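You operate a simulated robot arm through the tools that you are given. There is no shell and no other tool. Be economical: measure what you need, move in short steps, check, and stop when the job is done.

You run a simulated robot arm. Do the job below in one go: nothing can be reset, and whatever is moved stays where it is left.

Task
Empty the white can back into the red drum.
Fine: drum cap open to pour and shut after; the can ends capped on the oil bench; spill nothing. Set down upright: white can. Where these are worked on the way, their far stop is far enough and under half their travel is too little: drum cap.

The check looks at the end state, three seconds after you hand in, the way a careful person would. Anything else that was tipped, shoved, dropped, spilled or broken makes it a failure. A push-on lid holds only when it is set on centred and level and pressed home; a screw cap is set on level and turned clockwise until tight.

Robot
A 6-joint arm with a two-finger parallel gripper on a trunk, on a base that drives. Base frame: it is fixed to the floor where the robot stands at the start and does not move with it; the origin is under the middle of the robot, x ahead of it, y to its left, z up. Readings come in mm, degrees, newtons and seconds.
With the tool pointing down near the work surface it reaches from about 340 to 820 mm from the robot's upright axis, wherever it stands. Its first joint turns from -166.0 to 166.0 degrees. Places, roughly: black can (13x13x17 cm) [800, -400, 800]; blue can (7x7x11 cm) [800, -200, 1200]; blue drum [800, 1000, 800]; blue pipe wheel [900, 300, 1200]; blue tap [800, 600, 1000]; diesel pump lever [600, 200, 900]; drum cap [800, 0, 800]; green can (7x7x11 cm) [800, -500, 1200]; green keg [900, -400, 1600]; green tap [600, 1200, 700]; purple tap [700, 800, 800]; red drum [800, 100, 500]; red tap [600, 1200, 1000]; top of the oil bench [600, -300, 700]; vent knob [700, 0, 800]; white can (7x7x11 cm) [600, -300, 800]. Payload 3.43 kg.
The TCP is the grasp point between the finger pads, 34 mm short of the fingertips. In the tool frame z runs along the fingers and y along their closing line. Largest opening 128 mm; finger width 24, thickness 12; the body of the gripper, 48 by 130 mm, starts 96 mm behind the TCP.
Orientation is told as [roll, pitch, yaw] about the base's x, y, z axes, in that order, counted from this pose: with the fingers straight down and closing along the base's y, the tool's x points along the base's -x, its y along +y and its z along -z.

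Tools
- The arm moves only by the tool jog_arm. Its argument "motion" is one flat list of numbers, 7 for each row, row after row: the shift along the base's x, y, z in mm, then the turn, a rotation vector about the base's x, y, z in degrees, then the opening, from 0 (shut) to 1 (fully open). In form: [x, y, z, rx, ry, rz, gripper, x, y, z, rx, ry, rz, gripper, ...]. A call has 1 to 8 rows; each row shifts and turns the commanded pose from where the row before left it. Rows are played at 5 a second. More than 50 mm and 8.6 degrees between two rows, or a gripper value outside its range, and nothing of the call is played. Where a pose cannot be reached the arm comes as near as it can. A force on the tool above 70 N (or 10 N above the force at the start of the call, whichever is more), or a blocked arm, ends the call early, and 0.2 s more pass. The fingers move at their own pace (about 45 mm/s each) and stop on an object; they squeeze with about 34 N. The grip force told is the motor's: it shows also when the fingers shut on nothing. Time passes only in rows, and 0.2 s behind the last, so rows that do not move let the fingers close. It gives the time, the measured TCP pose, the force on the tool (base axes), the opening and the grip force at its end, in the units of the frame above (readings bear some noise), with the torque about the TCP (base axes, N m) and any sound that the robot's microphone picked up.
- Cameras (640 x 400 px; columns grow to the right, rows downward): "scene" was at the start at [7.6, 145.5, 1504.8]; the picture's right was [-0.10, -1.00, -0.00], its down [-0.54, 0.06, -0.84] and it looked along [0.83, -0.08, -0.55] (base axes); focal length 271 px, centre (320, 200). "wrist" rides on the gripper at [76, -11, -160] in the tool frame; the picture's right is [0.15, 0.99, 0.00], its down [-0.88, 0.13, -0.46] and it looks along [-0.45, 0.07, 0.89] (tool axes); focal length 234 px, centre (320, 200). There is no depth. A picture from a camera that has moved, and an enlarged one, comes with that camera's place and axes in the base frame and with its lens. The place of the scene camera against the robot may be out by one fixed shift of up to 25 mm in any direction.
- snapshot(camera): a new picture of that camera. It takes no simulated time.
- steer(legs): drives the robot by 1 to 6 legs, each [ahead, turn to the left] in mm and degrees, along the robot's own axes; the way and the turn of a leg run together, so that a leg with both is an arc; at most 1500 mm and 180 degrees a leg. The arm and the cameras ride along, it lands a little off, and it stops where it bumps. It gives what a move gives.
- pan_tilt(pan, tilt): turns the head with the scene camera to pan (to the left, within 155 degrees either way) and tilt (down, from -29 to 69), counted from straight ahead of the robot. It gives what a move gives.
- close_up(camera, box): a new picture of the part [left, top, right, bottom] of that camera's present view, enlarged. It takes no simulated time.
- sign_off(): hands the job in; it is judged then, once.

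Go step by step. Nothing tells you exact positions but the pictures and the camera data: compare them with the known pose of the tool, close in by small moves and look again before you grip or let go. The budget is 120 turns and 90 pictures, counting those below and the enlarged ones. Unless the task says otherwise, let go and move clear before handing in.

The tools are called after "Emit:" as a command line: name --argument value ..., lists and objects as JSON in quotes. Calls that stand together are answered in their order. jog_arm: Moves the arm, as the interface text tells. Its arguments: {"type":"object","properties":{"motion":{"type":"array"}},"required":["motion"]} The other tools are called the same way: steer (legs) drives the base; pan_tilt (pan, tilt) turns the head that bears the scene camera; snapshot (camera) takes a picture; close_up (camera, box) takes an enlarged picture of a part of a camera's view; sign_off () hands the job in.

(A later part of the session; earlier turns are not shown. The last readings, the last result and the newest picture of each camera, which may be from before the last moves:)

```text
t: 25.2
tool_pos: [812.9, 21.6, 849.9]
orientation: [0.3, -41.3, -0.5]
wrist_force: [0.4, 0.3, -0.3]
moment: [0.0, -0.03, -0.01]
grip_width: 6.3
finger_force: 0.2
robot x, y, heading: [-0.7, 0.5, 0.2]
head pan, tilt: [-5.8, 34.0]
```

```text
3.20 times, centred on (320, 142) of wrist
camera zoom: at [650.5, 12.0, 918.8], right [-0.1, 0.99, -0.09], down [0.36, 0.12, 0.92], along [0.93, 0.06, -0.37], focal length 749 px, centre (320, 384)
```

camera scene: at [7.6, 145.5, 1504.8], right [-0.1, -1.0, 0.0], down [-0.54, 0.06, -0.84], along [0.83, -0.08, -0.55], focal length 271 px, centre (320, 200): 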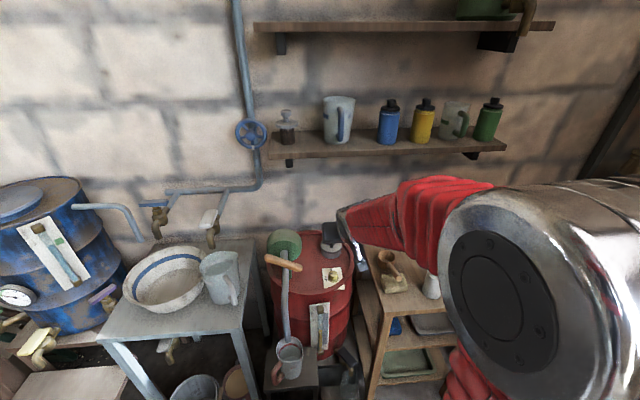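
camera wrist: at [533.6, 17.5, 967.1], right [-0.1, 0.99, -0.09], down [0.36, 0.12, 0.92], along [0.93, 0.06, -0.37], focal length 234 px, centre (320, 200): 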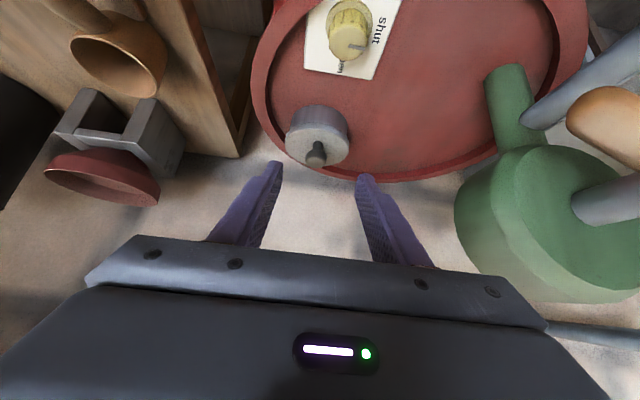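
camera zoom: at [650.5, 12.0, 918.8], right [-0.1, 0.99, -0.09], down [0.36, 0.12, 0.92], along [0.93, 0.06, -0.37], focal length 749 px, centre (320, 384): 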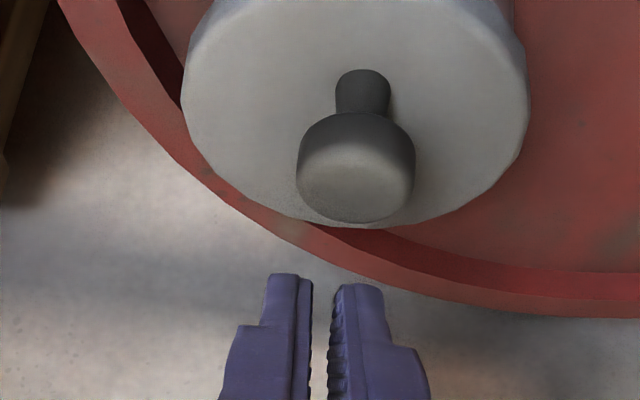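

The bulb slipped out of the fingertips and the lid fell back. I will take a deeper grip with the tool nearly horizontal and then turn along with the lid; first I back off and tilt.

Emit:
jog_arm --motion '[-20, 0, 20, 0, 0, 0, 0.4, -30, 0, 0, 0, -8, 0, 0.4, -25, 0, -5, 0, -8, 0, 0.4, 0, 1, -15, 0, -8, 0, 0.4, 0, 1, -15, 0, -8, 0, 0.4, 0, 1, -10, 0, -2, 0, 0.4, 0, 0, 0, 0, 0, 0, 0.4]'

Emit:
snapshot --camera "wrist"

Emit:
close_up --camera "scene" --box '[250, 200, 410, 300]'

```text
t: 26.8
tool_pos: [747.1, 30.2, 824.4]
orientation: [1.5, -75.4, -1.7]
wrist_force: [-0.2, -0.3, 0.0]
moment: [0.01, 0.02, 0.0]
grip_width: 51.2
finger_force: 0.1
out of reach, approached as far as the arm can: row 2
robot x, y, heading: [4.0, -2.0, 0.2]
head pan, tilt: [-5.8, 34.0]
```

```text
47 pictures are left
camera wrist: at [573.8, 21.2, 791.2], right [-0.03, 0.99, -0.14], down [-0.22, 0.12, 0.97], along [0.98, 0.06, 0.21], focal length 234 px, centre (320, 200)
```

wrist: 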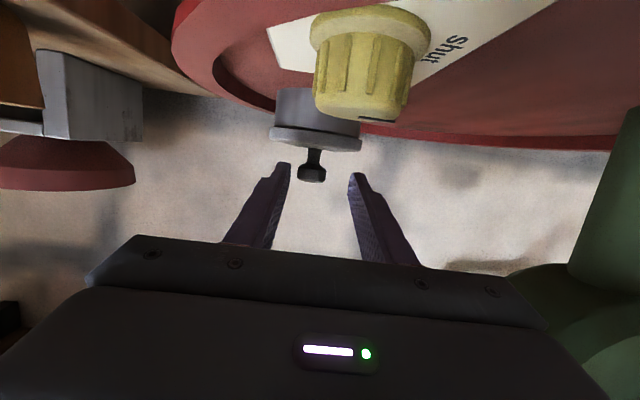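

```text
4.00 times, centred on (330, 250) of scene
camera zoom: at [7.6, 145.4, 1504.8], right [-0.1, -1.0, 0.0], down [-0.54, 0.06, -0.84], along [0.83, -0.08, -0.55], focal length 1084 px, centre (280, 0)
```

zoom: 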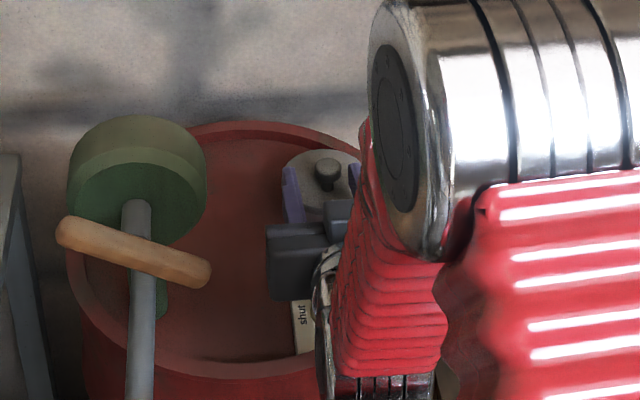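

From this side view the bulb centre is about z 812, 22 mm over the lid, at y 24. I set the tilt to about -65°, move in so the bulb sits well between the pads.

Emit:
jog_arm --motion '[0, -3, 0, 0, 5, 0, 0.4, 0, -2, 0, 0, 5, 0, 0.4, 14, 0, -2, 0, 0, 0, 0.4, 14, 0, -2, 0, 0, 0, 0.4, 12, 0, -1, 0, 0, 0, 0.4, 0, 0, 0, 0, 0, 0, 0.4]'

Emit:
close_up --camera "wrist" --box '[220, 80, 420, 205]'

```text
t: 28.2
tool_pos: [788.6, 26.0, 818.9]
orientation: [0.8, -65.1, -0.9]
wrist_force: [-0.4, -0.6, -0.4]
moment: [0.04, -0.02, 0.03]
grip_width: 51.5
finger_force: 0.0
robot x, y, heading: [-0.3, -1.6, 0.5]
head pan, tilt: [-5.8, 34.0]
```

```text
3.20 times, centred on (320, 142) of wrist
camera zoom: at [611.1, 16.2, 817.1], right [-0.06, 0.99, -0.13], down [-0.04, 0.12, 0.99], along [1.0, 0.06, 0.04], focal length 749 px, centre (320, 384)
```

zoom: 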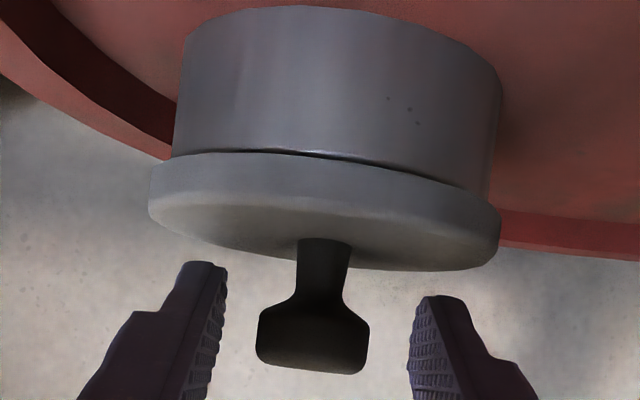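

The bulb is now well between the pads. I close on it.

Emit:
jog_arm --motion '[0, -1.5, 0, 0, 0, 0, 0.25, 0, 0, 0, 0, 0, 0, 0.05, 0, 0, 0, 0, 0, 0, 0.05, 0, 0, 0, 0, 0, 0, 0.05]'

Emit:
close_up --camera "wrist" --box '[220, 80, 420, 205]'

```text
t: 29.2
tool_pos: [788.2, 23.7, 819.0]
orientation: [0.9, -65.2, -1.1]
wrist_force: [1.2, -12.9, -0.9]
moment: [-0.09, 0.02, 0.03]
grip_width: 25.1
finger_force: 45.1
robot x, y, heading: [-0.2, 0.3, 0.1]
head pan, tilt: [-5.8, 34.0]
```

```text
3.20 times, centred on (320, 142) of wrist
camera zoom: at [610.9, 13.9, 817.1], right [-0.06, 0.99, -0.13], down [-0.04, 0.12, 0.99], along [1.0, 0.06, 0.04], focal length 749 px, centre (320, 384)
```

zoom: 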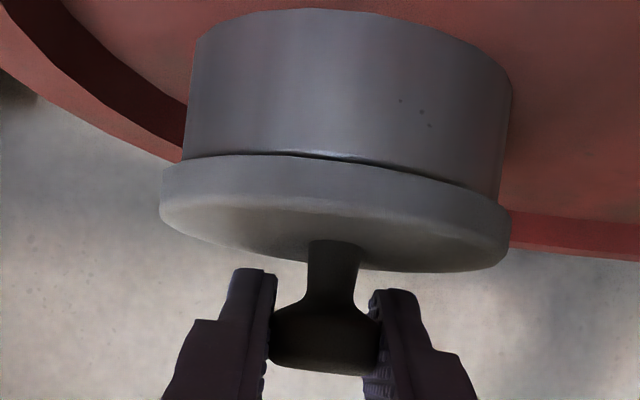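

Firm grip. Now I swing the lid up along the hinge arc, turning the tool with it.

Emit:
jog_arm --motion '[2.6, -0.7, 4, 0, 4, 0, 0.05, 2.7, 0, 3.9, 0, 4, 0, 0.05, 3, 0, 3.7, 0, 4, 0, 0.05, 3.3, 0, 3.5, 0, 4, 0, 0.05, 3.6, 0, 3.2, 0, 4, 0, 0.05, 3.7, 0, 3, 0, 4, 0, 0.05]'

Emit:
close_up --camera "wrist" --box '[220, 80, 420, 205]'

```text
t: 30.6
tool_pos: [802.6, 23.1, 836.6]
orientation: [1.7, -45.5, -0.9]
wrist_force: [0.6, -19.7, 11.8]
moment: [-0.28, -0.68, 0.14]
grip_width: 24.8
finger_force: 44.9
out of reach, approached as far as the arm can: row 5, 6
robot x, y, heading: [-1.8, -3.1, 0.1]
head pan, tilt: [-5.8, 34.0]
```

```text
3.20 times, centred on (320, 142) of wrist
camera zoom: at [635.7, 10.3, 894.8], right [-0.11, 0.99, -0.08], down [0.29, 0.11, 0.95], along [0.95, 0.08, -0.3], focal length 749 px, centre (320, 384)
```

zoom: 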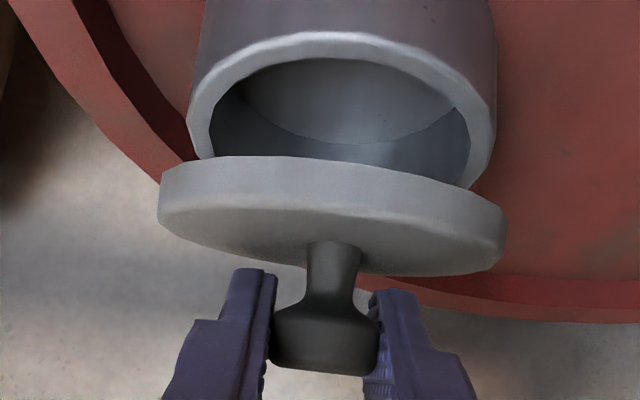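

It opens well (about 22°), though the wrist is near a stiff spot. I continue in the arc and watch whether it gets through.

Emit:
jog_arm --motion '[3.9, 0, 2.6, 0, 4, 0, 0.05, 4.1, 0, 2.4, 0, 4, 0, 0.05, 4.1, 0, 2, 0, 3, 0, 0.05, 0, 0, 0, 0, 0, 0, 0.05]'

Emit:
close_up --camera "wrist" --box '[220, 80, 420, 205]'

```text
t: 31.6
tool_pos: [814.1, 23.3, 844.4]
orientation: [1.6, -34.4, -0.8]
wrist_force: [-19.7, -42.0, 26.8]
moment: [-0.36, 0.16, 0.16]
grip_width: 25.1
finger_force: 45.0
robot x, y, heading: [-0.2, -4.3, -0.0]
head pan, tilt: [-5.8, 34.0]
```

```text
3.20 times, centred on (320, 142) of wrist
camera zoom: at [661.6, 10.8, 932.6], right [-0.12, 0.99, -0.06], down [0.47, 0.11, 0.88], along [0.87, 0.08, -0.48], focal length 749 px, centre (320, 384)
```

zoom: 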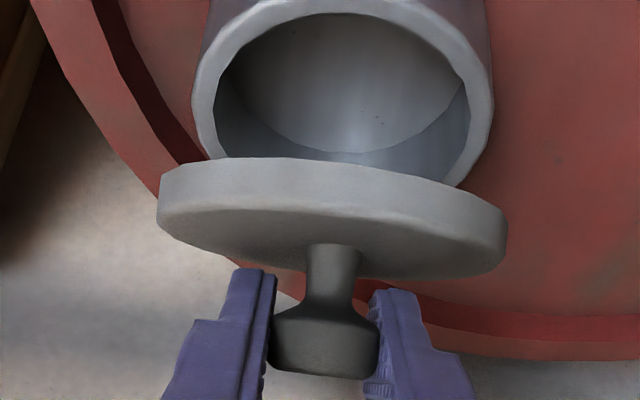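

Lid at about 33°, some strain: I correct sideways and outward by 2 mm and see the force.

Emit:
jog_arm --motion '[-1, -2, 2, 0, 0, 0, 0.05, 0, 0, 0, 0, 0, 0, 0.05]'

```text
t: 32.2
tool_pos: [813.9, 22.4, 844.6]
orientation: [1.5, -34.3, -0.6]
wrist_force: [8.8, -30.5, 1.5]
moment: [-0.06, -0.77, 0.18]
grip_width: 25.2
finger_force: 44.4
robot x, y, heading: [-3.6, -6.1, 0.1]
head pan, tilt: [-5.8, 34.0]
```

Better. I go on along the arc with a further small sideways correction.

Emit:
jog_arm --motion '[4, -1, 2.2, 0, 3, 0, 0.05, 4, -1, 2, 0, 3, 0, 0.05, 5, 0, 1.7, 0, 2.5, 0, 0.05]'

Emit:
close_up --camera "wrist" --box '[220, 80, 420, 205]'

```text
t: 33.0
tool_pos: [823.9, 22.9, 849.5]
orientation: [1.4, -25.4, -0.5]
wrist_force: [-9.8, -21.3, -3.1]
moment: [-0.07, 0.74, 0.16]
grip_width: 25.0
finger_force: 44.9
robot x, y, heading: [-0.2, -0.0, 0.2]
head pan, tilt: [-5.8, 34.0]
```

```text
3.20 times, centred on (320, 142) of wrist
camera zoom: at [687.5, 9.9, 960.1], right [-0.13, 0.99, -0.04], down [0.6, 0.11, 0.79], along [0.79, 0.08, -0.61], focal length 749 px, centre (320, 384)
```

zoom: 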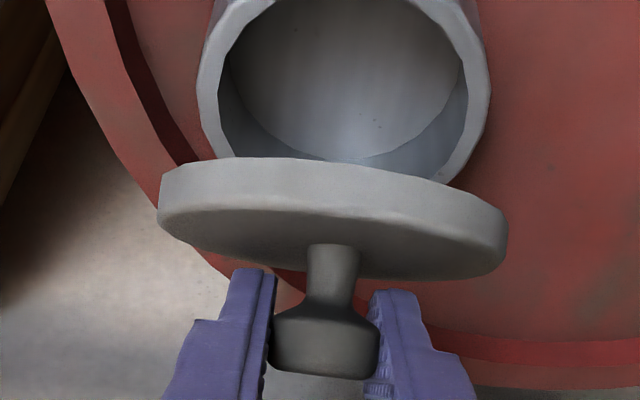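

About 42° open and going well. I check the surroundings above the hand while going on.

Emit:
jog_arm --motion '[4.5, -1, 1.4, 0, 2.5, 0, 0.05, 4.5, 0, 1, 0, 2, 0, 0.05, 4.5, 0, 0.7, 0, 1, 0, 0.05, 4.5, 0, 0.3, 0, 1, 0, 0.05]'

Emit:
snapshot --camera "wrist"

Emit:
snapshot --camera "scene"

```text
t: 34.0
tool_pos: [843.7, 22.3, 854.8]
orientation: [1.3, -19.4, -0.5]
wrist_force: [-16.3, -12.9, -0.2]
moment: [-0.02, 1.2, 0.16]
grip_width: 25.3
finger_force: 44.6
robot x, y, heading: [-0.1, -3.5, 0.2]
head pan, tilt: [-5.8, 34.0]
```

```text
40 pictures are left
camera wrist: at [719.2, 9.6, 979.8], right [-0.14, 0.99, -0.03], down [0.68, 0.11, 0.72], along [0.72, 0.08, -0.69], focal length 234 px, centre (320, 200)
```

wrist: 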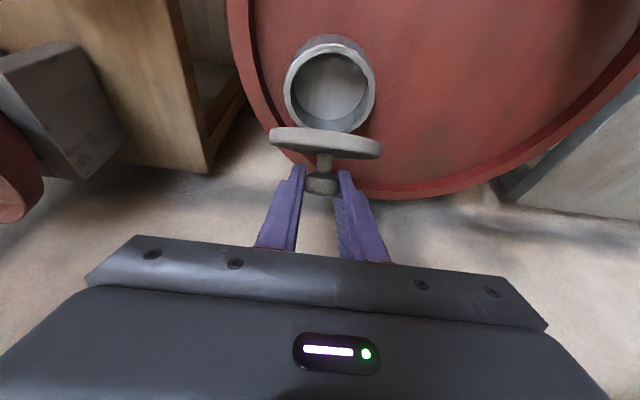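

```text
39 pictures are left
camera scene: at [7.5, 145.1, 1504.9], right [-0.1, -1.0, 0.0], down [-0.54, 0.06, -0.84], along [0.83, -0.08, -0.55], focal length 271 px, centre (320, 200)
```

scene: 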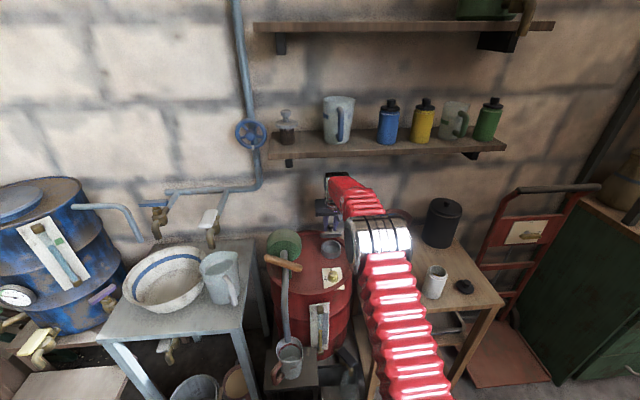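

About 60° open, and the arm is well clear of the shelf. I continue past upright.

Emit:
jog_arm --motion '[4, 0, 0, 0, 1, 0, 0.05, 4.5, 0, -0.5, 0, 1, 0, 0.05, 4.5, 0, -0.8, 0, 1, 0, 0.05, 4.5, 0, -1.1, 0, 1, 0, 0.05]'

Emit:
snapshot --camera "wrist"

```text
t: 35.0
tool_pos: [859.2, 22.5, 855.4]
orientation: [1.3, -15.8, -0.4]
wrist_force: [-6.0, -12.5, 16.7]
moment: [-0.02, 0.55, 0.21]
grip_width: 24.3
finger_force: 44.9
robot x, y, heading: [-2.0, -2.7, 0.2]
head pan, tilt: [-5.8, 34.0]
```

```text
38 pictures are left
camera wrist: at [743.5, 9.4, 987.6], right [-0.14, 0.99, -0.02], down [0.72, 0.11, 0.68], along [0.68, 0.08, -0.73], focal length 234 px, centre (320, 200)
```

wrist: 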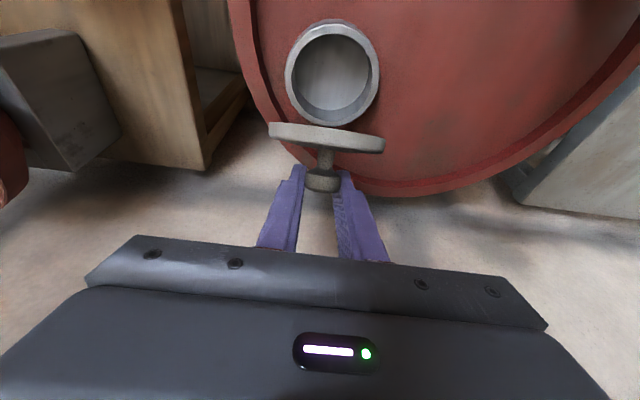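

Around 75°. A bit further.

Emit:
jog_arm --motion '[4, 0, 0.5, 0, 1, 0, 0.05, 4, 0, -0.8, 0, 1, 0, 0.05, 4, 0, -1, 0, 1, 0, 0.05, 4, 0, -1.3, 0, 1, 0, 0.05]'

Emit:
close_up --camera "wrist" --box '[220, 80, 420, 205]'

```text
t: 35.5
tool_pos: [864.7, 22.3, 847.4]
orientation: [1.4, -14.5, -0.4]
wrist_force: [8.6, 1.5, 30.0]
moment: [0.05, -0.08, -0.02]
grip_width: 23.3
finger_force: 45.4
robot x, y, heading: [-0.0, -1.0, 0.3]
head pan, tilt: [-5.8, 34.0]
stopped in row 2: the arm was blocked; the commanded pose is now the measured one
```

```text
3.20 times, centred on (320, 142) of wrist
camera zoom: at [752.8, 9.6, 982.5], right [-0.14, 0.99, -0.01], down [0.74, 0.11, 0.67], along [0.66, 0.08, -0.75], focal length 749 px, centre (320, 384)
```

zoom: 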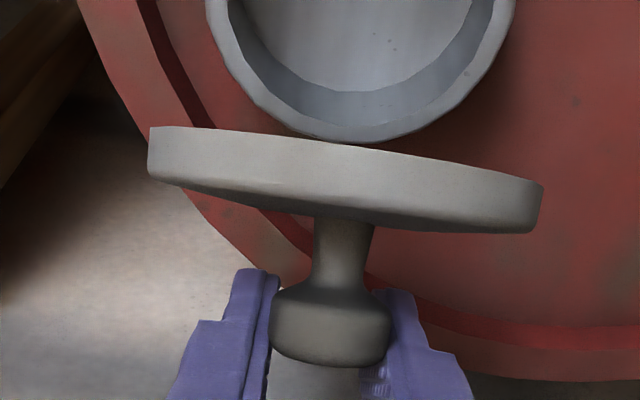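

The arm got blocked here with the lid around 65–70°. I look at what it touches.

Emit:
close_up --camera "scene" --box '[240, 80, 440, 280]'

```text
2.00 times, centred on (340, 180) of scene
camera zoom: at [7.0, 145.5, 1504.8], right [-0.1, -1.0, 0.0], down [-0.54, 0.06, -0.84], along [0.83, -0.08, -0.55], focal length 542 px, centre (280, 240)
```

zoom: 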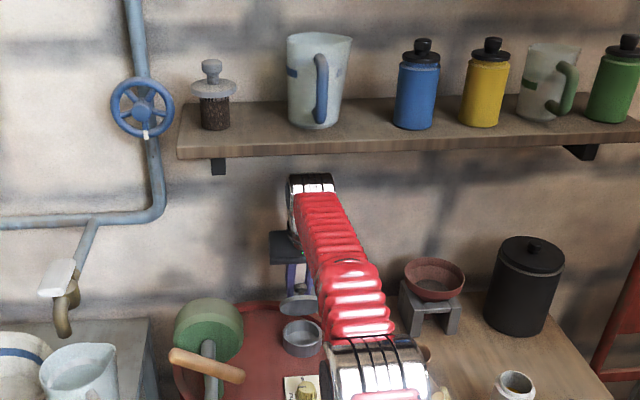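

No contact with shelf or wall visible. I nudge a bit further up and forward to feel whether this is the lid's stop.

Emit:
jog_arm --motion '[1.5, 0, 2, 0, 0, 0, 0.05, 2, 0, 1, 0, 0, 0, 0.05, 0, 0, 0, 0, 0, 0, 0.05]'

Emit:
close_up --camera "wrist" --box '[220, 80, 420, 205]'

```text
t: 35.8
tool_pos: [867.2, 22.9, 837.5]
orientation: [1.4, -14.4, -0.5]
wrist_force: [7.2, 2.2, 31.8]
moment: [-0.06, 0.12, -0.06]
grip_width: 22.6
finger_force: 45.0
robot x, y, heading: [-1.3, -1.0, 0.5]
head pan, tilt: [-5.8, 34.0]
stopped in row 1: the arm was blocked; the commanded pose is now the measured one
```

```text
3.20 times, centred on (320, 142) of wrist
camera zoom: at [753.6, 9.7, 973.1], right [-0.14, 0.99, -0.01], down [0.74, 0.11, 0.66], along [0.66, 0.08, -0.75], focal length 749 px, centre (320, 384)
```

zoom: 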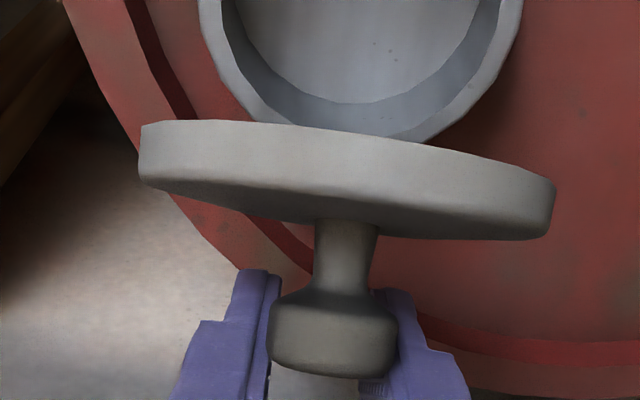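

The lid seems to be at a stop near 60–65°. I open the fingers a little to see whether it stays by itself.

Emit:
jog_arm --motion '[0, 0, 0, 0, 0, 0, 0.3, 0, 0, 0, 0, 0, 0, 0.35, 0, 0, 0, 0, 0, 0, 0.35]'

Emit:
close_up --camera "wrist" --box '[220, 80, 420, 205]'

```text
t: 36.6
tool_pos: [864.7, 22.1, 830.6]
orientation: [1.3, -13.5, -0.5]
wrist_force: [0.6, 0.4, 0.0]
moment: [0.0, -0.01, -0.03]
grip_width: 44.7
finger_force: 0.0
robot x, y, heading: [1.3, -3.5, 0.1]
head pan, tilt: [-5.8, 34.0]
```

```text
3.20 times, centred on (320, 142) of wrist
camera zoom: at [753.1, 9.0, 967.5], right [-0.14, 0.99, -0.01], down [0.75, 0.11, 0.65], along [0.65, 0.08, -0.76], focal length 749 px, centre (320, 384)
```

zoom: 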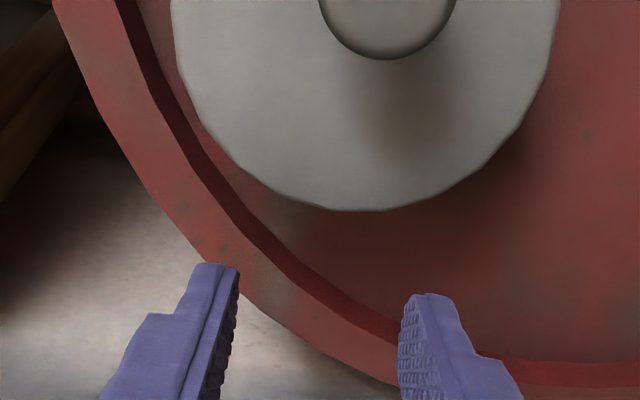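

It fell shut again, so it must go past upright; the arm was at the end of its reach. I back the tool out upward and look at the floor ahead to drive closer.

Emit:
jog_arm --motion '[0, 0, 35, 0, 0, 0, 0.4, -20, 0, 30, 0, 0, 0, 0.4, -45, 0, 0, 0, 0, 0, 0.4, -45, 0, 0, 0, 0, 0, 0.4, -45, 0, 0, 0, 0, 0, 0.4, -45, 0, 0, 0, 0, 0, 0.4, -45, 0, 0, 0, 0, 0, 0.4]'

Emit:
pan_tilt --pan 0 --tilt 69

Emit:
snapshot --camera "scene"

```text
t: 38.2
tool_pos: [856.2, 22.9, 893.7]
orientation: [1.3, -13.2, -0.5]
wrist_force: [-1.0, -0.8, -0.4]
moment: [0.02, 0.01, 0.0]
grip_width: 51.2
finger_force: 0.1
out of reach, approached as far as the arm can: row 1, 2, 3, 4, 5, 6, 7
robot x, y, heading: [1.5, 0.2, 0.0]
head pan, tilt: [-5.8, 34.0]
```

```text
t: 39.2
tool_pos: [856.1, 22.3, 894.1]
orientation: [1.4, -13.2, -0.3]
wrist_force: [0.9, 0.1, -0.4]
moment: [0.0, 0.01, 0.05]
grip_width: 51.3
finger_force: 0.1
robot x, y, heading: [2.1, -3.0, 0.0]
head pan, tilt: [0.0, 68.8]
```

```text
33 pictures are left
camera scene: at [-22.8, 154.1, 1459.1], right [0.0, -1.0, 0.0], down [-0.93, 0.0, -0.38], along [0.38, 0.0, -0.93], focal length 271 px, centre (320, 200)
```

scene: 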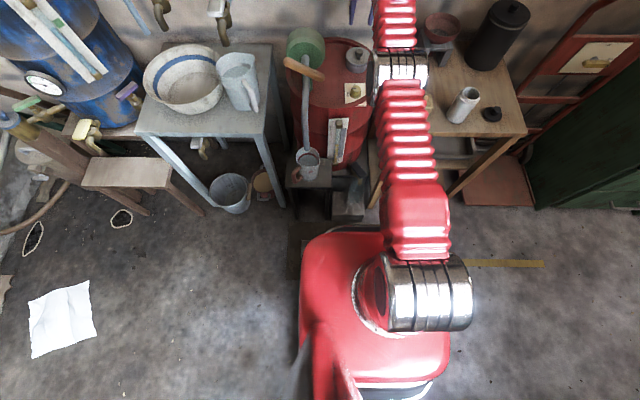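

The base has a modest gap ahead, enough for about 60 mm. First I free the arm from its stretched pose.

Emit:
jog_arm --motion '[0, 0, 0, 0, -4, 0, 0.4, -10, 0, 0, 0, -4, 0, 0.4, -20, 0, 0, 0, -4, 0, 0.4]'

```text
t: 40.0
tool_pos: [905.6, 25.0, 912.0]
orientation: [1.5, -25.6, -0.5]
wrist_force: [0.6, -0.2, 0.7]
moment: [-0.02, 0.01, 0.02]
grip_width: 51.3
finger_force: 0.0
out of reach, approached as far as the arm can: row 1, 2, 3
robot x, y, heading: [0.2, 1.5, 0.0]
head pan, tilt: [0.0, 68.8]
```

The arm is behaving as if stretched; I send a no-motion row to see whether the commanded pose is reachable, and take a picture.

Emit:
jog_arm --motion '[0, 0, 0, 0, 0, 0, 0.4]'

Emit:
pan_tilt --pan -5.8 --tilt 34

Emit:
snapshot --camera "scene"

```text
t: 40.4
tool_pos: [906.4, 26.0, 912.0]
orientation: [1.4, -25.6, -0.4]
wrist_force: [-0.3, 0.5, 0.5]
moment: [0.0, 0.0, 0.0]
grip_width: 51.0
finger_force: 0.0
robot x, y, heading: [1.2, -0.2, 0.2]
head pan, tilt: [0.0, 68.8]
```

```text
t: 41.4
tool_pos: [907.0, 25.6, 909.2]
orientation: [1.3, -25.3, -0.4]
wrist_force: [-0.2, -0.2, 0.0]
moment: [-0.03, -0.02, -0.01]
grip_width: 51.3
finger_force: 0.1
robot x, y, heading: [-1.3, -3.9, 0.0]
head pan, tilt: [-5.8, 34.0]
```

```text
32 pictures are left
camera scene: at [7.8, 145.4, 1504.8], right [-0.1, -1.0, 0.0], down [-0.54, 0.06, -0.84], along [0.83, -0.08, -0.55], focal length 271 px, centre (320, 200)
```

scene: 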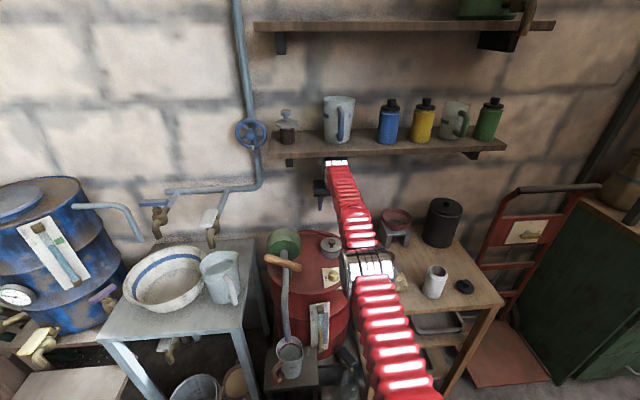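

The arm is stretched straight with the wrist just under the shelf front. I try small steps back and down.

Emit:
jog_arm --motion '[-6, 0, -3, 0, 0, 0, 0.4, -8, 0, -4, 0, 0, 0, 0.4, -10, 0, -4, 0, 0, 0, 0.4]'

```text
t: 42.2
tool_pos: [907.4, 26.7, 901.3]
orientation: [1.4, -25.5, -0.4]
wrist_force: [0.0, 0.3, -0.8]
moment: [0.03, 0.0, -0.01]
grip_width: 51.4
finger_force: 0.0
out of reach, approached as far as the arm can: row 1, 2, 3
robot x, y, heading: [-0.4, -0.9, -0.0]
head pan, tilt: [-5.8, 34.0]
```

Only the vertical follows. I drive the base back 200 mm to have free room and then bend the elbow with larger vertical moves.

Emit:
steer --legs '[[-200, 0]]'

Emit:
jog_arm --motion '[-10, 0, 45, 0, 0, 0, 0.4, -10, 0, 45, 0, 0, 0, 0.4, -20, 0, 40, 0, 0, 0, 0.4, -20, 0, 40, 0, 0, 0, 0.4, -30, 0, 30, 0, 0, 0, 0.4, -30, 0, 30, 0, 0, 0, 0.4]'

```text
t: 44.1
tool_pos: [719.2, 29.1, 901.6]
orientation: [1.4, -25.1, -0.4]
wrist_force: [-0.9, 0.0, 0.1]
moment: [0.02, 0.01, 0.0]
grip_width: 51.4
finger_force: 0.0
robot x, y, heading: [-200.5, -3.3, 0.3]
head pan, tilt: [-5.8, 34.0]
```

```text
t: 45.5
tool_pos: [641.2, 29.8, 1150.3]
orientation: [1.4, -24.8, -0.2]
wrist_force: [0.1, -0.7, -1.1]
moment: [0.01, 0.01, 0.03]
grip_width: 51.2
finger_force: 0.2
out of reach, approached as far as the arm can: row 3, 4, 5, 6
robot x, y, heading: [-200.9, -4.0, 0.0]
head pan, tilt: [-5.8, 34.0]
```

It started to give. I try pulling straight back.

Emit:
jog_arm --motion '[-15, 0, 0, 0, 0, 0, 0.4, -30, 0, 0, 0, 0, 0, 0.4, -40, 0, 0, 0, 0, 0, 0.4, -40, 0, 0, 0, 0, 0, 0.4]'

```text
t: 46.5
tool_pos: [517.2, 28.5, 1148.2]
orientation: [1.4, -25.2, -0.3]
wrist_force: [1.4, 0.0, -1.2]
moment: [0.0, -0.03, 0.02]
grip_width: 51.2
finger_force: 0.1
out of reach, approached as far as the arm can: row 1
robot x, y, heading: [-199.7, -3.7, 0.4]
head pan, tilt: [-5.8, 34.0]
```

Free again. I retract the tool, then drive forward to about 60 mm ahead of the start point.

Emit:
jog_arm --motion '[-35, 0, -30, 0, -6, 0, 0.4, -35, 0, -30, 0, -6, 0, 0.4, -35, 0, -30, 0, -6, 0, 0.4, -35, 0, -30, 0, -6, 0, 0.4, -25, 0, -30, 0, -6, 0, 0.4]'

Emit:
steer --legs '[[200, 0]]'

Emit:
steer --legs '[[60, 0]]'

Emit:
snapshot --camera "wrist"

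```text
t: 47.7
tool_pos: [363.3, 43.6, 1013.4]
orientation: [5.1, -49.6, -0.5]
wrist_force: [-0.4, -0.5, 0.6]
moment: [0.03, 0.03, -0.02]
grip_width: 51.4
finger_force: 0.0
out of reach, approached as far as the arm can: row 4, 5
robot x, y, heading: [-200.1, -1.9, 0.5]
head pan, tilt: [-5.8, 34.0]
```

```text
t: 49.6
tool_pos: [561.9, 44.0, 1014.3]
orientation: [5.1, -49.8, -0.6]
wrist_force: [-0.6, -1.7, -0.2]
moment: [-0.04, 0.0, 0.04]
grip_width: 51.3
finger_force: 0.0
robot x, y, heading: [0.1, 1.6, 0.2]
head pan, tilt: [-5.8, 34.0]
```

```text
t: 50.7
tool_pos: [638.3, 37.2, 1011.5]
orientation: [5.5, -48.5, -0.5]
wrist_force: [-0.7, -0.5, -0.3]
moment: [0.03, -0.04, 0.02]
grip_width: 51.4
finger_force: 0.0
robot x, y, heading: [57.7, 1.9, 0.3]
head pan, tilt: [-5.8, 34.0]
```

```text
31 pictures are left
camera wrist: at [468.4, 13.4, 1058.9], right [-0.16, 0.99, -0.05], down [0.23, 0.08, 0.97], along [0.96, 0.14, -0.24], focal length 234 px, centre (320, 200)
```

wrist: 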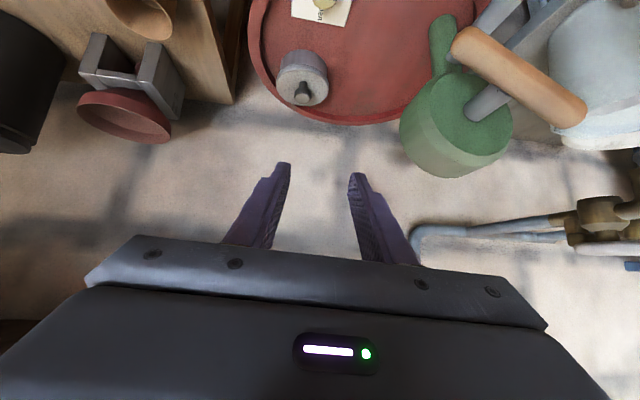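

Lid is shut as before; I return to the same near-horizontal grip pose, correcting the small roll.

Emit:
jog_arm --motion '[15, -2, -29, -1.7, -6, -2, 0.4, 15, -2, -29, -1.8, -6, -2, 0.4, 15, -2, -29, 0, -4.5, 0, 0.4, 15, -2, -29, 0, 0, 0, 0.4, 20, -2, -29, 0, 0, 0, 0.4, 20, -2, -25, 0, 0, 0, 0.4, 0, 0, 0, 0, 0, 0, 0.4]'

Emit:
close_up --camera "wrist" --box '[220, 80, 420, 205]'

```text
t: 51.2
tool_pos: [671.8, 75.3, 958.0]
orientation: [-5.0, -55.4, 10.7]
wrist_force: [0.5, 0.2, -0.3]
moment: [0.01, 0.03, -0.07]
grip_width: 51.3
finger_force: 0.1
robot x, y, heading: [58.9, -3.4, -0.0]
head pan, tilt: [-5.8, 34.0]
stopped in row 2: the arm was blocked; the commanded pose is now the measured one
```

```text
3.20 times, centred on (320, 142) of wrist
camera zoom: at [499.6, 46.2, 985.1], right [-0.2, 0.97, -0.17], down [0.1, 0.19, 0.98], along [0.98, 0.17, -0.14], focal length 749 px, centre (320, 384)
```

zoom: 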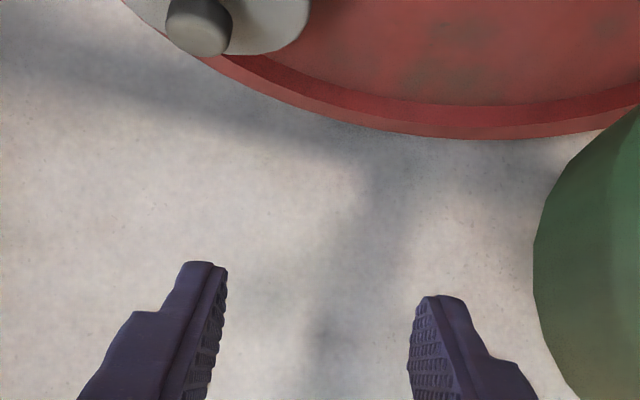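

The wrist passed its stiff spot and swung aside a little. I bring it back into line.

Emit:
jog_arm --motion '[0, -17, 0, 1, -3, -2.2, 0.4, 0, -17, 0, 1, -3, -2.2, 0.4, 0, -16, 0, 1, -3, -2.2, 0.4, 0, 0, 0, 0, 0, 0, 0.4]'

```text
t: 52.2
tool_pos: [670.5, 25.1, 959.9]
orientation: [-0.8, -64.7, 0.4]
wrist_force: [-0.3, 0.1, 0.2]
moment: [-0.03, 0.02, -0.01]
grip_width: 51.1
finger_force: 0.1
robot x, y, heading: [58.9, -2.7, 0.3]
head pan, tilt: [-5.8, 34.0]
```

Now I tilt to about -37° here in free space, so that the stiff wrist zone is behind me before I grip.

Emit:
jog_arm --motion '[0, 0, 0, 0, 7, 0, 0.4, 0, 0, 0, 0, 7, 0, 0.4, 0, 0, 0, 0, 7, 0, 0.4, 0, 0, 0, 0, 7, 0, 0.4, 0, 0, 0, 0, 0, 0, 0.4]'

```text
t: 52.9
tool_pos: [669.7, 34.8, 949.8]
orientation: [-2.6, -49.4, 1.8]
wrist_force: [0.0, 0.6, 0.1]
moment: [0.01, 0.06, -0.03]
grip_width: 51.2
finger_force: 0.0
out of reach, approached as far as the arm can: row 3
robot x, y, heading: [56.6, -4.0, 0.1]
head pan, tilt: [-5.8, 34.0]
stopped in row 3: the arm was blocked; the commanded pose is now the measured one
```

Emit:
jog_arm --motion '[0, -2, 0, 0, 7, 0, 0.4, 0, -2, 0, 0, 6, 0, 0.4, 0, 0, 0, 0, 0, 0, 0.4]'

```text
t: 53.7
tool_pos: [673.6, 27.1, 955.2]
orientation: [-4.6, -43.0, 1.4]
wrist_force: [-0.7, 0.1, -0.6]
moment: [-0.01, 0.01, 0.0]
grip_width: 51.1
finger_force: 0.0
out of reach, approached as far as the arm can: row 2
robot x, y, heading: [59.5, -2.8, 0.2]
head pan, tilt: [-5.8, 34.0]
```

Past most of it; I finish the tilt and straighten the roll.

Emit:
jog_arm --motion '[0, -1, 0, 0, 4, 0, 0.4, 0, -1, 0, 1.7, 3, 0.8, 0.4, 0, 0, 0, 1.8, 0, 0.9, 0.4, 0, 0, 0, 0, 0, 0, 0.4]'

```text
t: 54.7
tool_pos: [675.6, 16.4, 960.9]
orientation: [-2.7, -40.2, 0.5]
wrist_force: [-0.2, 0.5, 0.2]
moment: [0.01, 0.01, 0.02]
grip_width: 51.1
finger_force: 0.1
out of reach, approached as far as the arm can: row 2
robot x, y, heading: [57.4, -3.3, -0.0]
head pan, tilt: [-5.8, 34.0]
```

Emit:
jog_arm --motion '[0, 3, 0, 0, 4, 0, 0.4, 0, 3, 0, 0.8, 3, 0.5, 0.4, 0, 2, 0, 1, 0, 0.5, 0.4, 0, 0, 0, 0, 0, 0, 0.4]'

```text
t: 55.2
tool_pos: [676.0, 36.8, 956.8]
orientation: [-3.9, -34.4, 1.3]
wrist_force: [0.2, -0.2, 0.1]
moment: [0.01, -0.01, -0.02]
grip_width: 51.1
finger_force: 0.0
robot x, y, heading: [59.9, -1.6, 0.2]
head pan, tilt: [-5.8, 34.0]
stopped in row 2: the arm was blocked; the commanded pose is now the measured one
```

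Emit:
jog_arm --motion '[0, -3, 0, 0, 4, 0, 0.4, 0, -3, 0, 0, 4, 0, 0.4, 0, -3, 0, 1.7, 0, 0.6, 0.4, 0, -2, 0, 1.7, 0, 0.6, 0.4, 0, 0, 0, 0, 0, 0, 0.4]'

```text
t: 56.5
tool_pos: [672.3, 35.6, 953.0]
orientation: [-4.4, -26.9, 0.9]
wrist_force: [-0.2, 0.5, 0.1]
moment: [0.0, 0.01, 0.03]
grip_width: 51.2
finger_force: 0.1
out of reach, approached as far as the arm can: row 2, 3, 4
robot x, y, heading: [58.3, -2.1, 0.3]
head pan, tilt: [-5.8, 34.0]
```

Emit:
jog_arm --motion '[0, -5, 0, 0, 5, 0, 0.4, 0, -5, 0, 0, 5, 0, 0.4, 0, 0, 0, 0, 5, 0, 0.4, 0, 0, 0, 0, 0, 0, 0.4]'

Emit:
snapshot --camera "scene"

```text
t: 57.5
tool_pos: [656.9, 46.8, 928.5]
orientation: [-8.7, -13.8, 1.2]
wrist_force: [0.0, 0.5, -0.3]
moment: [-0.03, -0.02, 0.02]
grip_width: 51.2
finger_force: 0.2
out of reach, approached as far as the arm can: row 1, 2, 3
robot x, y, heading: [56.0, -1.7, 0.4]
head pan, tilt: [-5.8, 34.0]
```

```text
29 pictures are left
camera scene: at [89.4, 117.0, 1509.8], right [-0.1, -1.0, -0.02], down [-0.56, 0.07, -0.83], along [0.83, -0.07, -0.56], focal length 271 px, centre (320, 200)
```

scene: 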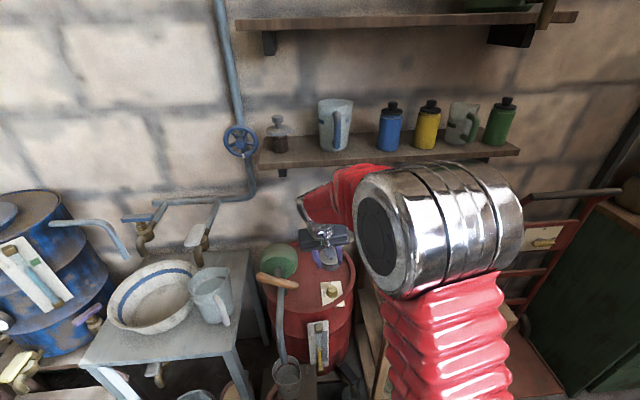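

The last drive tilted the robot slightly (it rolled onto something), so I go back to the level place at x 0. I also now have the hinge circle: centre about (857,774), radius 67, so the lid can be brought past upright with a tilted tool.

Emit:
steer --legs '[[-58, 0]]'

Emit:
jog_arm --motion '[0, 0, 10, 0, -7, 0, 0.4, 0, 0, 10, 0, -7, 0, 0.4, 0, 0, 10, 0, -7, 0, 0.4, 0, 0, 0, 0, -7, 0, 0.4, 0, 0, 0, 0, -7, 0, 0.4, 0, 0, 0, 0, -7, 0, 0.4, 0, 0, 0, 0, -7, 0, 0.4, 0, 0, 0, 0, 0, 0, 0.4]'

Emit:
snapshot --camera "scene"

```text
t: 58.5
tool_pos: [597.8, 47.1, 924.8]
orientation: [-8.7, -13.7, 1.1]
wrist_force: [0.1, -0.4, -0.4]
moment: [-0.01, 0.01, 0.02]
grip_width: 51.3
finger_force: 0.1
robot x, y, heading: [2.1, -2.3, 0.2]
head pan, tilt: [-5.8, 34.0]
```

```text
t: 60.3
tool_pos: [612.3, 46.7, 945.1]
orientation: [-10.4, -61.8, 2.2]
wrist_force: [0.6, -0.3, -0.3]
moment: [0.01, 0.02, -0.01]
grip_width: 51.3
finger_force: 0.1
robot x, y, heading: [-1.0, -4.3, 0.4]
head pan, tilt: [-5.8, 34.0]
```

```text
28 pictures are left
camera scene: at [7.7, 145.9, 1504.8], right [-0.1, -1.0, 0.0], down [-0.54, 0.05, -0.84], along [0.83, -0.08, -0.55], focal length 271 px, centre (320, 200)
```

scene: 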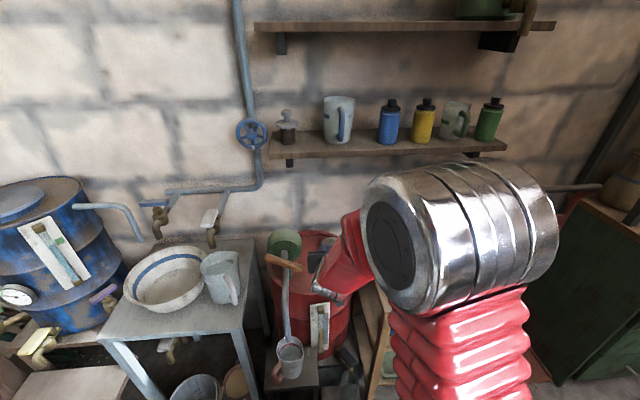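

Level again. I straighten the roll and line up with the knob.

Emit:
jog_arm --motion '[0, -7, 0, 1.7, -1, 2.4, 0.4, 0, -7, 0, 1.7, -1, 2.4, 0.4, 0, -7, 0, 1.6, -1, 2.3, 0.4, 0, 0, 0, 0, 0, 0, 0.4]'

```text
t: 61.3
tool_pos: [612.3, 26.7, 946.3]
orientation: [0.6, -64.9, -0.5]
wrist_force: [-0.8, 0.3, -0.2]
moment: [0.03, -0.02, 0.02]
grip_width: 51.2
finger_force: 0.1
robot x, y, heading: [-1.5, -0.6, 0.2]
head pan, tilt: [-5.8, 34.0]
```

Emit:
jog_arm --motion '[33, -1, -25, 0, 0, 0, 0.4, 33, -1, -25, 0, 0, 0, 0.4, 33, -1, -25, 0, 0, 0, 0.4, 33, -1, -25, 0, 0, 0, 0.4, 22, 0, -12, 0, 0, 0, 0.4, 22, 0, -12, 0, 0, 0, 0.4, 0, 0, 0, 0, 0, 0, 0.4]'

Emit:
close_up --camera "wrist" --box '[220, 80, 420, 205]'

```text
t: 62.9
tool_pos: [788.0, 22.8, 821.6]
orientation: [0.6, -65.0, -0.4]
wrist_force: [0.3, -0.7, 1.1]
moment: [-0.03, 0.02, 0.02]
grip_width: 51.5
finger_force: 0.0
robot x, y, heading: [3.1, -2.9, 0.1]
head pan, tilt: [-5.8, 34.0]
```

```text
3.20 times, centred on (320, 142) of wrist
camera zoom: at [611.2, 11.8, 819.9], right [-0.06, 0.99, -0.13], down [-0.04, 0.13, 0.99], along [1.0, 0.07, 0.03], focal length 749 px, centre (320, 384)
```

zoom: 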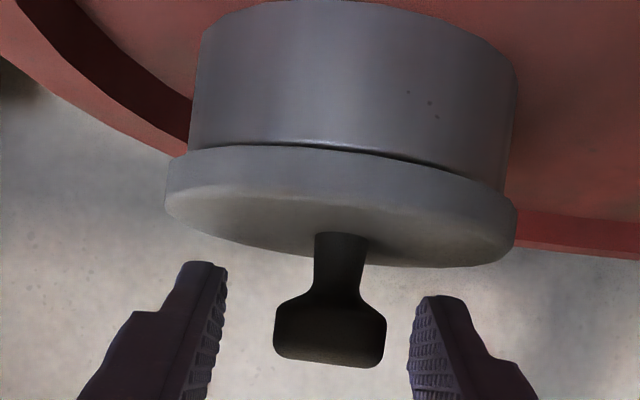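

The bulb sits 2 mm to the left of centre. I shift, close, and relieve side force.

Emit:
jog_arm --motion '[0, 1, 0, 0, 0, 0, 0.25, 0, 0, 0, 0, 0, 0, 0.05, 0, 0, 0, 0, 0, 0, 0.05, 0, 0, 0, 0, 0, 0, 0.05]'

```text
t: 63.9
tool_pos: [787.7, 23.5, 822.1]
orientation: [0.6, -64.9, -0.4]
wrist_force: [3.7, 3.7, -1.4]
moment: [0.05, -0.03, 0.02]
grip_width: 25.1
finger_force: 45.1
robot x, y, heading: [-2.5, -1.5, 0.1]
head pan, tilt: [-5.8, 34.0]
```

Centred grip. Now the arc again with the improved hinge circle.

Emit:
jog_arm --motion '[3.6, 0, 4.7, 0, 4, 0, 0.05, 3.8, 0, 4.4, 0, 4, 0, 0.05, 4.1, 0, 4.1, 0, 4, 0, 0.05, 4.3, 0, 3.9, 0, 4, 0, 0.05, 4.7, 0, 3.6, 0, 4, 0, 0.05, 5, 0, 3.3, 0, 4, 0, 0.05]'

```text
t: 65.4
tool_pos: [814.6, 22.1, 829.6]
orientation: [-1.3, -46.9, 0.5]
wrist_force: [-15.3, 15.9, 33.0]
moment: [0.54, -0.46, -0.04]
grip_width: 25.1
finger_force: 44.6
out of reach, approached as far as the arm can: row 5, 6
robot x, y, heading: [-2.7, -1.8, 0.4]
head pan, tilt: [-5.8, 34.0]
stopped in row 6: the force on the tool passed its limit at 71 N (the readings are from after the stop); the commanded pose is now the measured one
```

The wrist's stiff zone pulled it off the arc. I bring it back on the arc in small steps.

Emit:
jog_arm --motion '[-2, 0, 4, 0, 0, 0, 0.05, -1, 0, 4, 0, 0, 0, 0.05, 0, 0, 3, 0, 0, 0, 0.05]'

Emit:
close_up --camera "wrist" --box '[220, 80, 420, 205]'

```text
t: 66.2
tool_pos: [808.8, 22.2, 830.1]
orientation: [-1.1, -46.1, 0.6]
wrist_force: [35.5, 35.5, -19.1]
moment: [0.08, -1.0, -0.57]
grip_width: 25.4
finger_force: 44.5
robot x, y, heading: [2.1, -4.5, 0.1]
head pan, tilt: [-5.8, 34.0]
```

```text
3.20 times, centred on (320, 142) of wrist
camera zoom: at [640.6, 14.3, 886.7], right [-0.1, 0.99, -0.12], down [0.28, 0.14, 0.95], along [0.95, 0.06, -0.29], focal length 749 px, centre (320, 384)
```

zoom: 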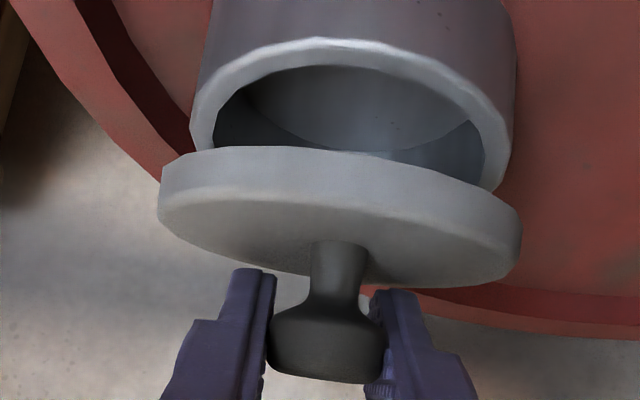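

Emit:
jog_arm --motion '[2, 2, -1, 0, 0, 0, 0.05, 2, 1, 0, 0, 0, 0, 0.05]'

```text
t: 66.8
tool_pos: [813.3, 22.8, 833.4]
orientation: [-1.4, -46.6, 0.4]
wrist_force: [0.3, 22.6, -1.6]
moment: [0.35, 0.27, -0.04]
grip_width: 25.0
finger_force: 17.3
robot x, y, heading: [-1.0, -2.1, 0.1]
head pan, tilt: [-5.8, 34.0]
```

Emit:
jog_arm --motion '[4.5, 1, 3.2, 0, 4, 0, 0.05, 4.8, 1, 2.8, 0, 4, 0, 0.05, 5, 0, 2.5, 0, 3, 0, 0.05]'

```text
t: 67.6
tool_pos: [818.4, 22.1, 838.1]
orientation: [-3.3, -45.4, 0.6]
wrist_force: [-9.0, 42.2, -1.4]
moment: [0.3, 0.55, -0.53]
grip_width: 23.7
finger_force: 45.1
out of reach, approached as far as the arm can: row 1, 2, 3
robot x, y, heading: [0.4, -5.0, 0.2]
head pan, tilt: [-5.8, 34.0]
```

The wrist sits against a joint stop with negative roll; last time it passed with slight positive roll. I turn the roll that way.

Emit:
jog_arm --motion '[0, 1, 0, 1.8, -2, 1.8, 0.05, 0, 1, 0, 1.8, -2, 1.8, 0.05, 0, 1, 0, 1.4, 0, 1.4, 0.05, 0, 0, 0, 0, 0, 0, 0.05]'

```text
t: 68.6
tool_pos: [815.1, 24.9, 835.2]
orientation: [4.0, -46.9, 0.5]
wrist_force: [-17.1, 25.9, 13.8]
moment: [0.04, 0.41, -0.36]
grip_width: 23.4
finger_force: 45.1
out of reach, approached as far as the arm can: row 2
robot x, y, heading: [1.8, 0.7, 0.2]
head pan, tilt: [-5.8, 34.0]
```

Roll is now +4°. I continue the arc from here.

Emit:
jog_arm --motion '[2, 0.5, 3.5, 0, 4, 0, 0.05, 4, 0.5, 3, 0, 4, 0, 0.05, 4.5, 0, 2.8, 0, 4, 0, 0.05]'

Emit:
close_up --camera "wrist" --box '[220, 80, 420, 205]'

```text
t: 69.4
tool_pos: [819.7, 25.1, 837.8]
orientation: [6.2, -45.1, 0.1]
wrist_force: [-13.1, -26.9, -1.3]
moment: [-0.11, 0.68, 0.4]
grip_width: 22.9
finger_force: 44.8
out of reach, approached as far as the arm can: row 1, 2, 3
robot x, y, heading: [3.1, 1.4, 0.2]
head pan, tilt: [-5.8, 34.0]
```

```text
3.20 times, centred on (320, 142) of wrist
camera zoom: at [655.1, -3.1, 895.3], right [-0.18, 0.98, -0.03], down [0.29, 0.08, 0.95], along [0.94, 0.16, -0.3], focal length 749 px, centre (320, 384)
```

zoom: 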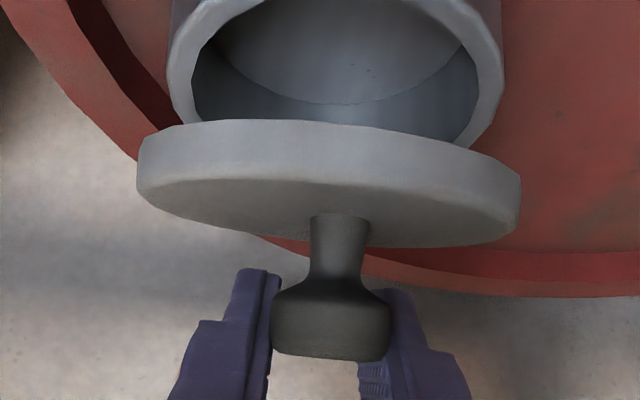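

Too much roll now. I set the roll to about +1.6°, as in the earlier successful pass, and back up the tilt slightly first.

Emit:
jog_arm --motion '[-2, -0.5, -1, -1.6, -3, -1.6, 0.05, -2, -0.5, -1, -1.5, -2, -1.5, 0.05, 0, 0, 0, 0, 0, 0, 0.05]'

```text
t: 70.2
tool_pos: [821.2, 24.8, 838.0]
orientation: [5.4, -47.0, -0.3]
wrist_force: [2.4, -55.7, -16.6]
moment: [0.03, 0.26, 0.93]
grip_width: 21.9
finger_force: 45.6
out of reach, approached as far as the arm can: row 1, 2
robot x, y, heading: [1.7, -2.5, 0.3]
head pan, tilt: [-5.8, 34.0]
```

Emit:
jog_arm --motion '[-1, -2, -1, -1, -2, -1, 0.05, -1, -2, 0, -1, -1, -1, 0.05, 0, 0, 0, 0, 0, 0, 0.05]'

```text
t: 71.0
tool_pos: [824.7, 37.5, 846.3]
orientation: [4.2, -49.3, 0.5]
wrist_force: [0.1, -0.3, -0.6]
moment: [0.04, -0.04, 0.0]
grip_width: 6.3
finger_force: 0.1
out of reach, approached as far as the arm can: row 1
robot x, y, heading: [4.9, 2.7, 0.1]
head pan, tilt: [-5.8, 34.0]
```

The grip slipped and the lid fell shut. I understand the trouble: the wrist passes a singular point unless the tool lies exactly in the arm's vertical plane, i.e. yaw about +2°. I back off and set that.

Emit:
jog_arm --motion '[-10, -2, 25, 0, 0, 0, 0.4, -40, -3, 25, 0, -3, 0, 0.4, -40, -4, 20, -1, -4, -0.6, 0.4, -30, -3, 10, -1, -4, -0.6, 0.4, 0, 0, 0, -0.8, 0, -0.5, 0.4, 0, 0, 0, 0, 0, 0, 0.4]'

```text
t: 72.4
tool_pos: [705.3, -18.9, 926.5]
orientation: [1.3, -59.7, 2.6]
wrist_force: [0.0, 0.0, 0.0]
moment: [0.0, -0.01, 0.02]
grip_width: 51.4
finger_force: 0.1
out of reach, approached as far as the arm can: row 3, 4
robot x, y, heading: [1.3, 1.0, 0.2]
head pan, tilt: [-5.8, 34.0]
```

Emit:
jog_arm --motion '[0, 20, 0, -0.3, 0, -0.8, 0.4, 0, 20, 0, -0.3, 0, -0.8, 0.4, 0, 0, 0, 0, 0, 0, 0.4]'

```text
t: 73.2
tool_pos: [706.3, -20.0, 926.7]
orientation: [1.4, -59.7, 2.6]
wrist_force: [0.4, -0.5, 1.6]
moment: [-0.01, -0.01, 0.0]
grip_width: 51.4
finger_force: 0.1
out of reach, approached as far as the arm can: row 1, 2
robot x, y, heading: [2.0, -0.4, 0.2]
head pan, tilt: [-5.8, 34.0]
```

Emit:
jog_arm --motion '[0, 5, 0, 0, -4, 0, 0.4, 0, 5, 0, 0, -4, 0, 0.4, 0, 10, 0, 0, 0, 0, 0.4, 0, 10, 0, 0, 0, 0, 0.4, 0, 0, 0, 0, 0, 0, 0.4]'

```text
t: 74.4
tool_pos: [704.1, -34.0, 928.4]
orientation: [1.2, -67.5, 3.3]
wrist_force: [0.5, 0.1, -0.6]
moment: [0.0, -0.01, -0.02]
grip_width: 51.4
finger_force: 0.0
out of reach, approached as far as the arm can: row 1, 2, 3, 4
robot x, y, heading: [-1.2, -2.3, 0.3]
head pan, tilt: [-5.8, 34.0]
```

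Emit:
jog_arm --motion '[0, 0, 0, 7, 0, -3, 0.4, 0, 0, 0, 7, 0, -3, 0.4, 0, 0, 0, 0, 0, 0, 0.4]'

```text
t: 75.2
tool_pos: [702.6, -41.5, 929.6]
orientation: [34.1, -63.6, -33.1]
wrist_force: [0.6, -0.4, 0.1]
moment: [0.01, 0.02, 0.0]
grip_width: 51.4
finger_force: 0.1
out of reach, approached as far as the arm can: row 2
robot x, y, heading: [-0.9, 1.0, 0.1]
head pan, tilt: [-5.8, 34.0]
```

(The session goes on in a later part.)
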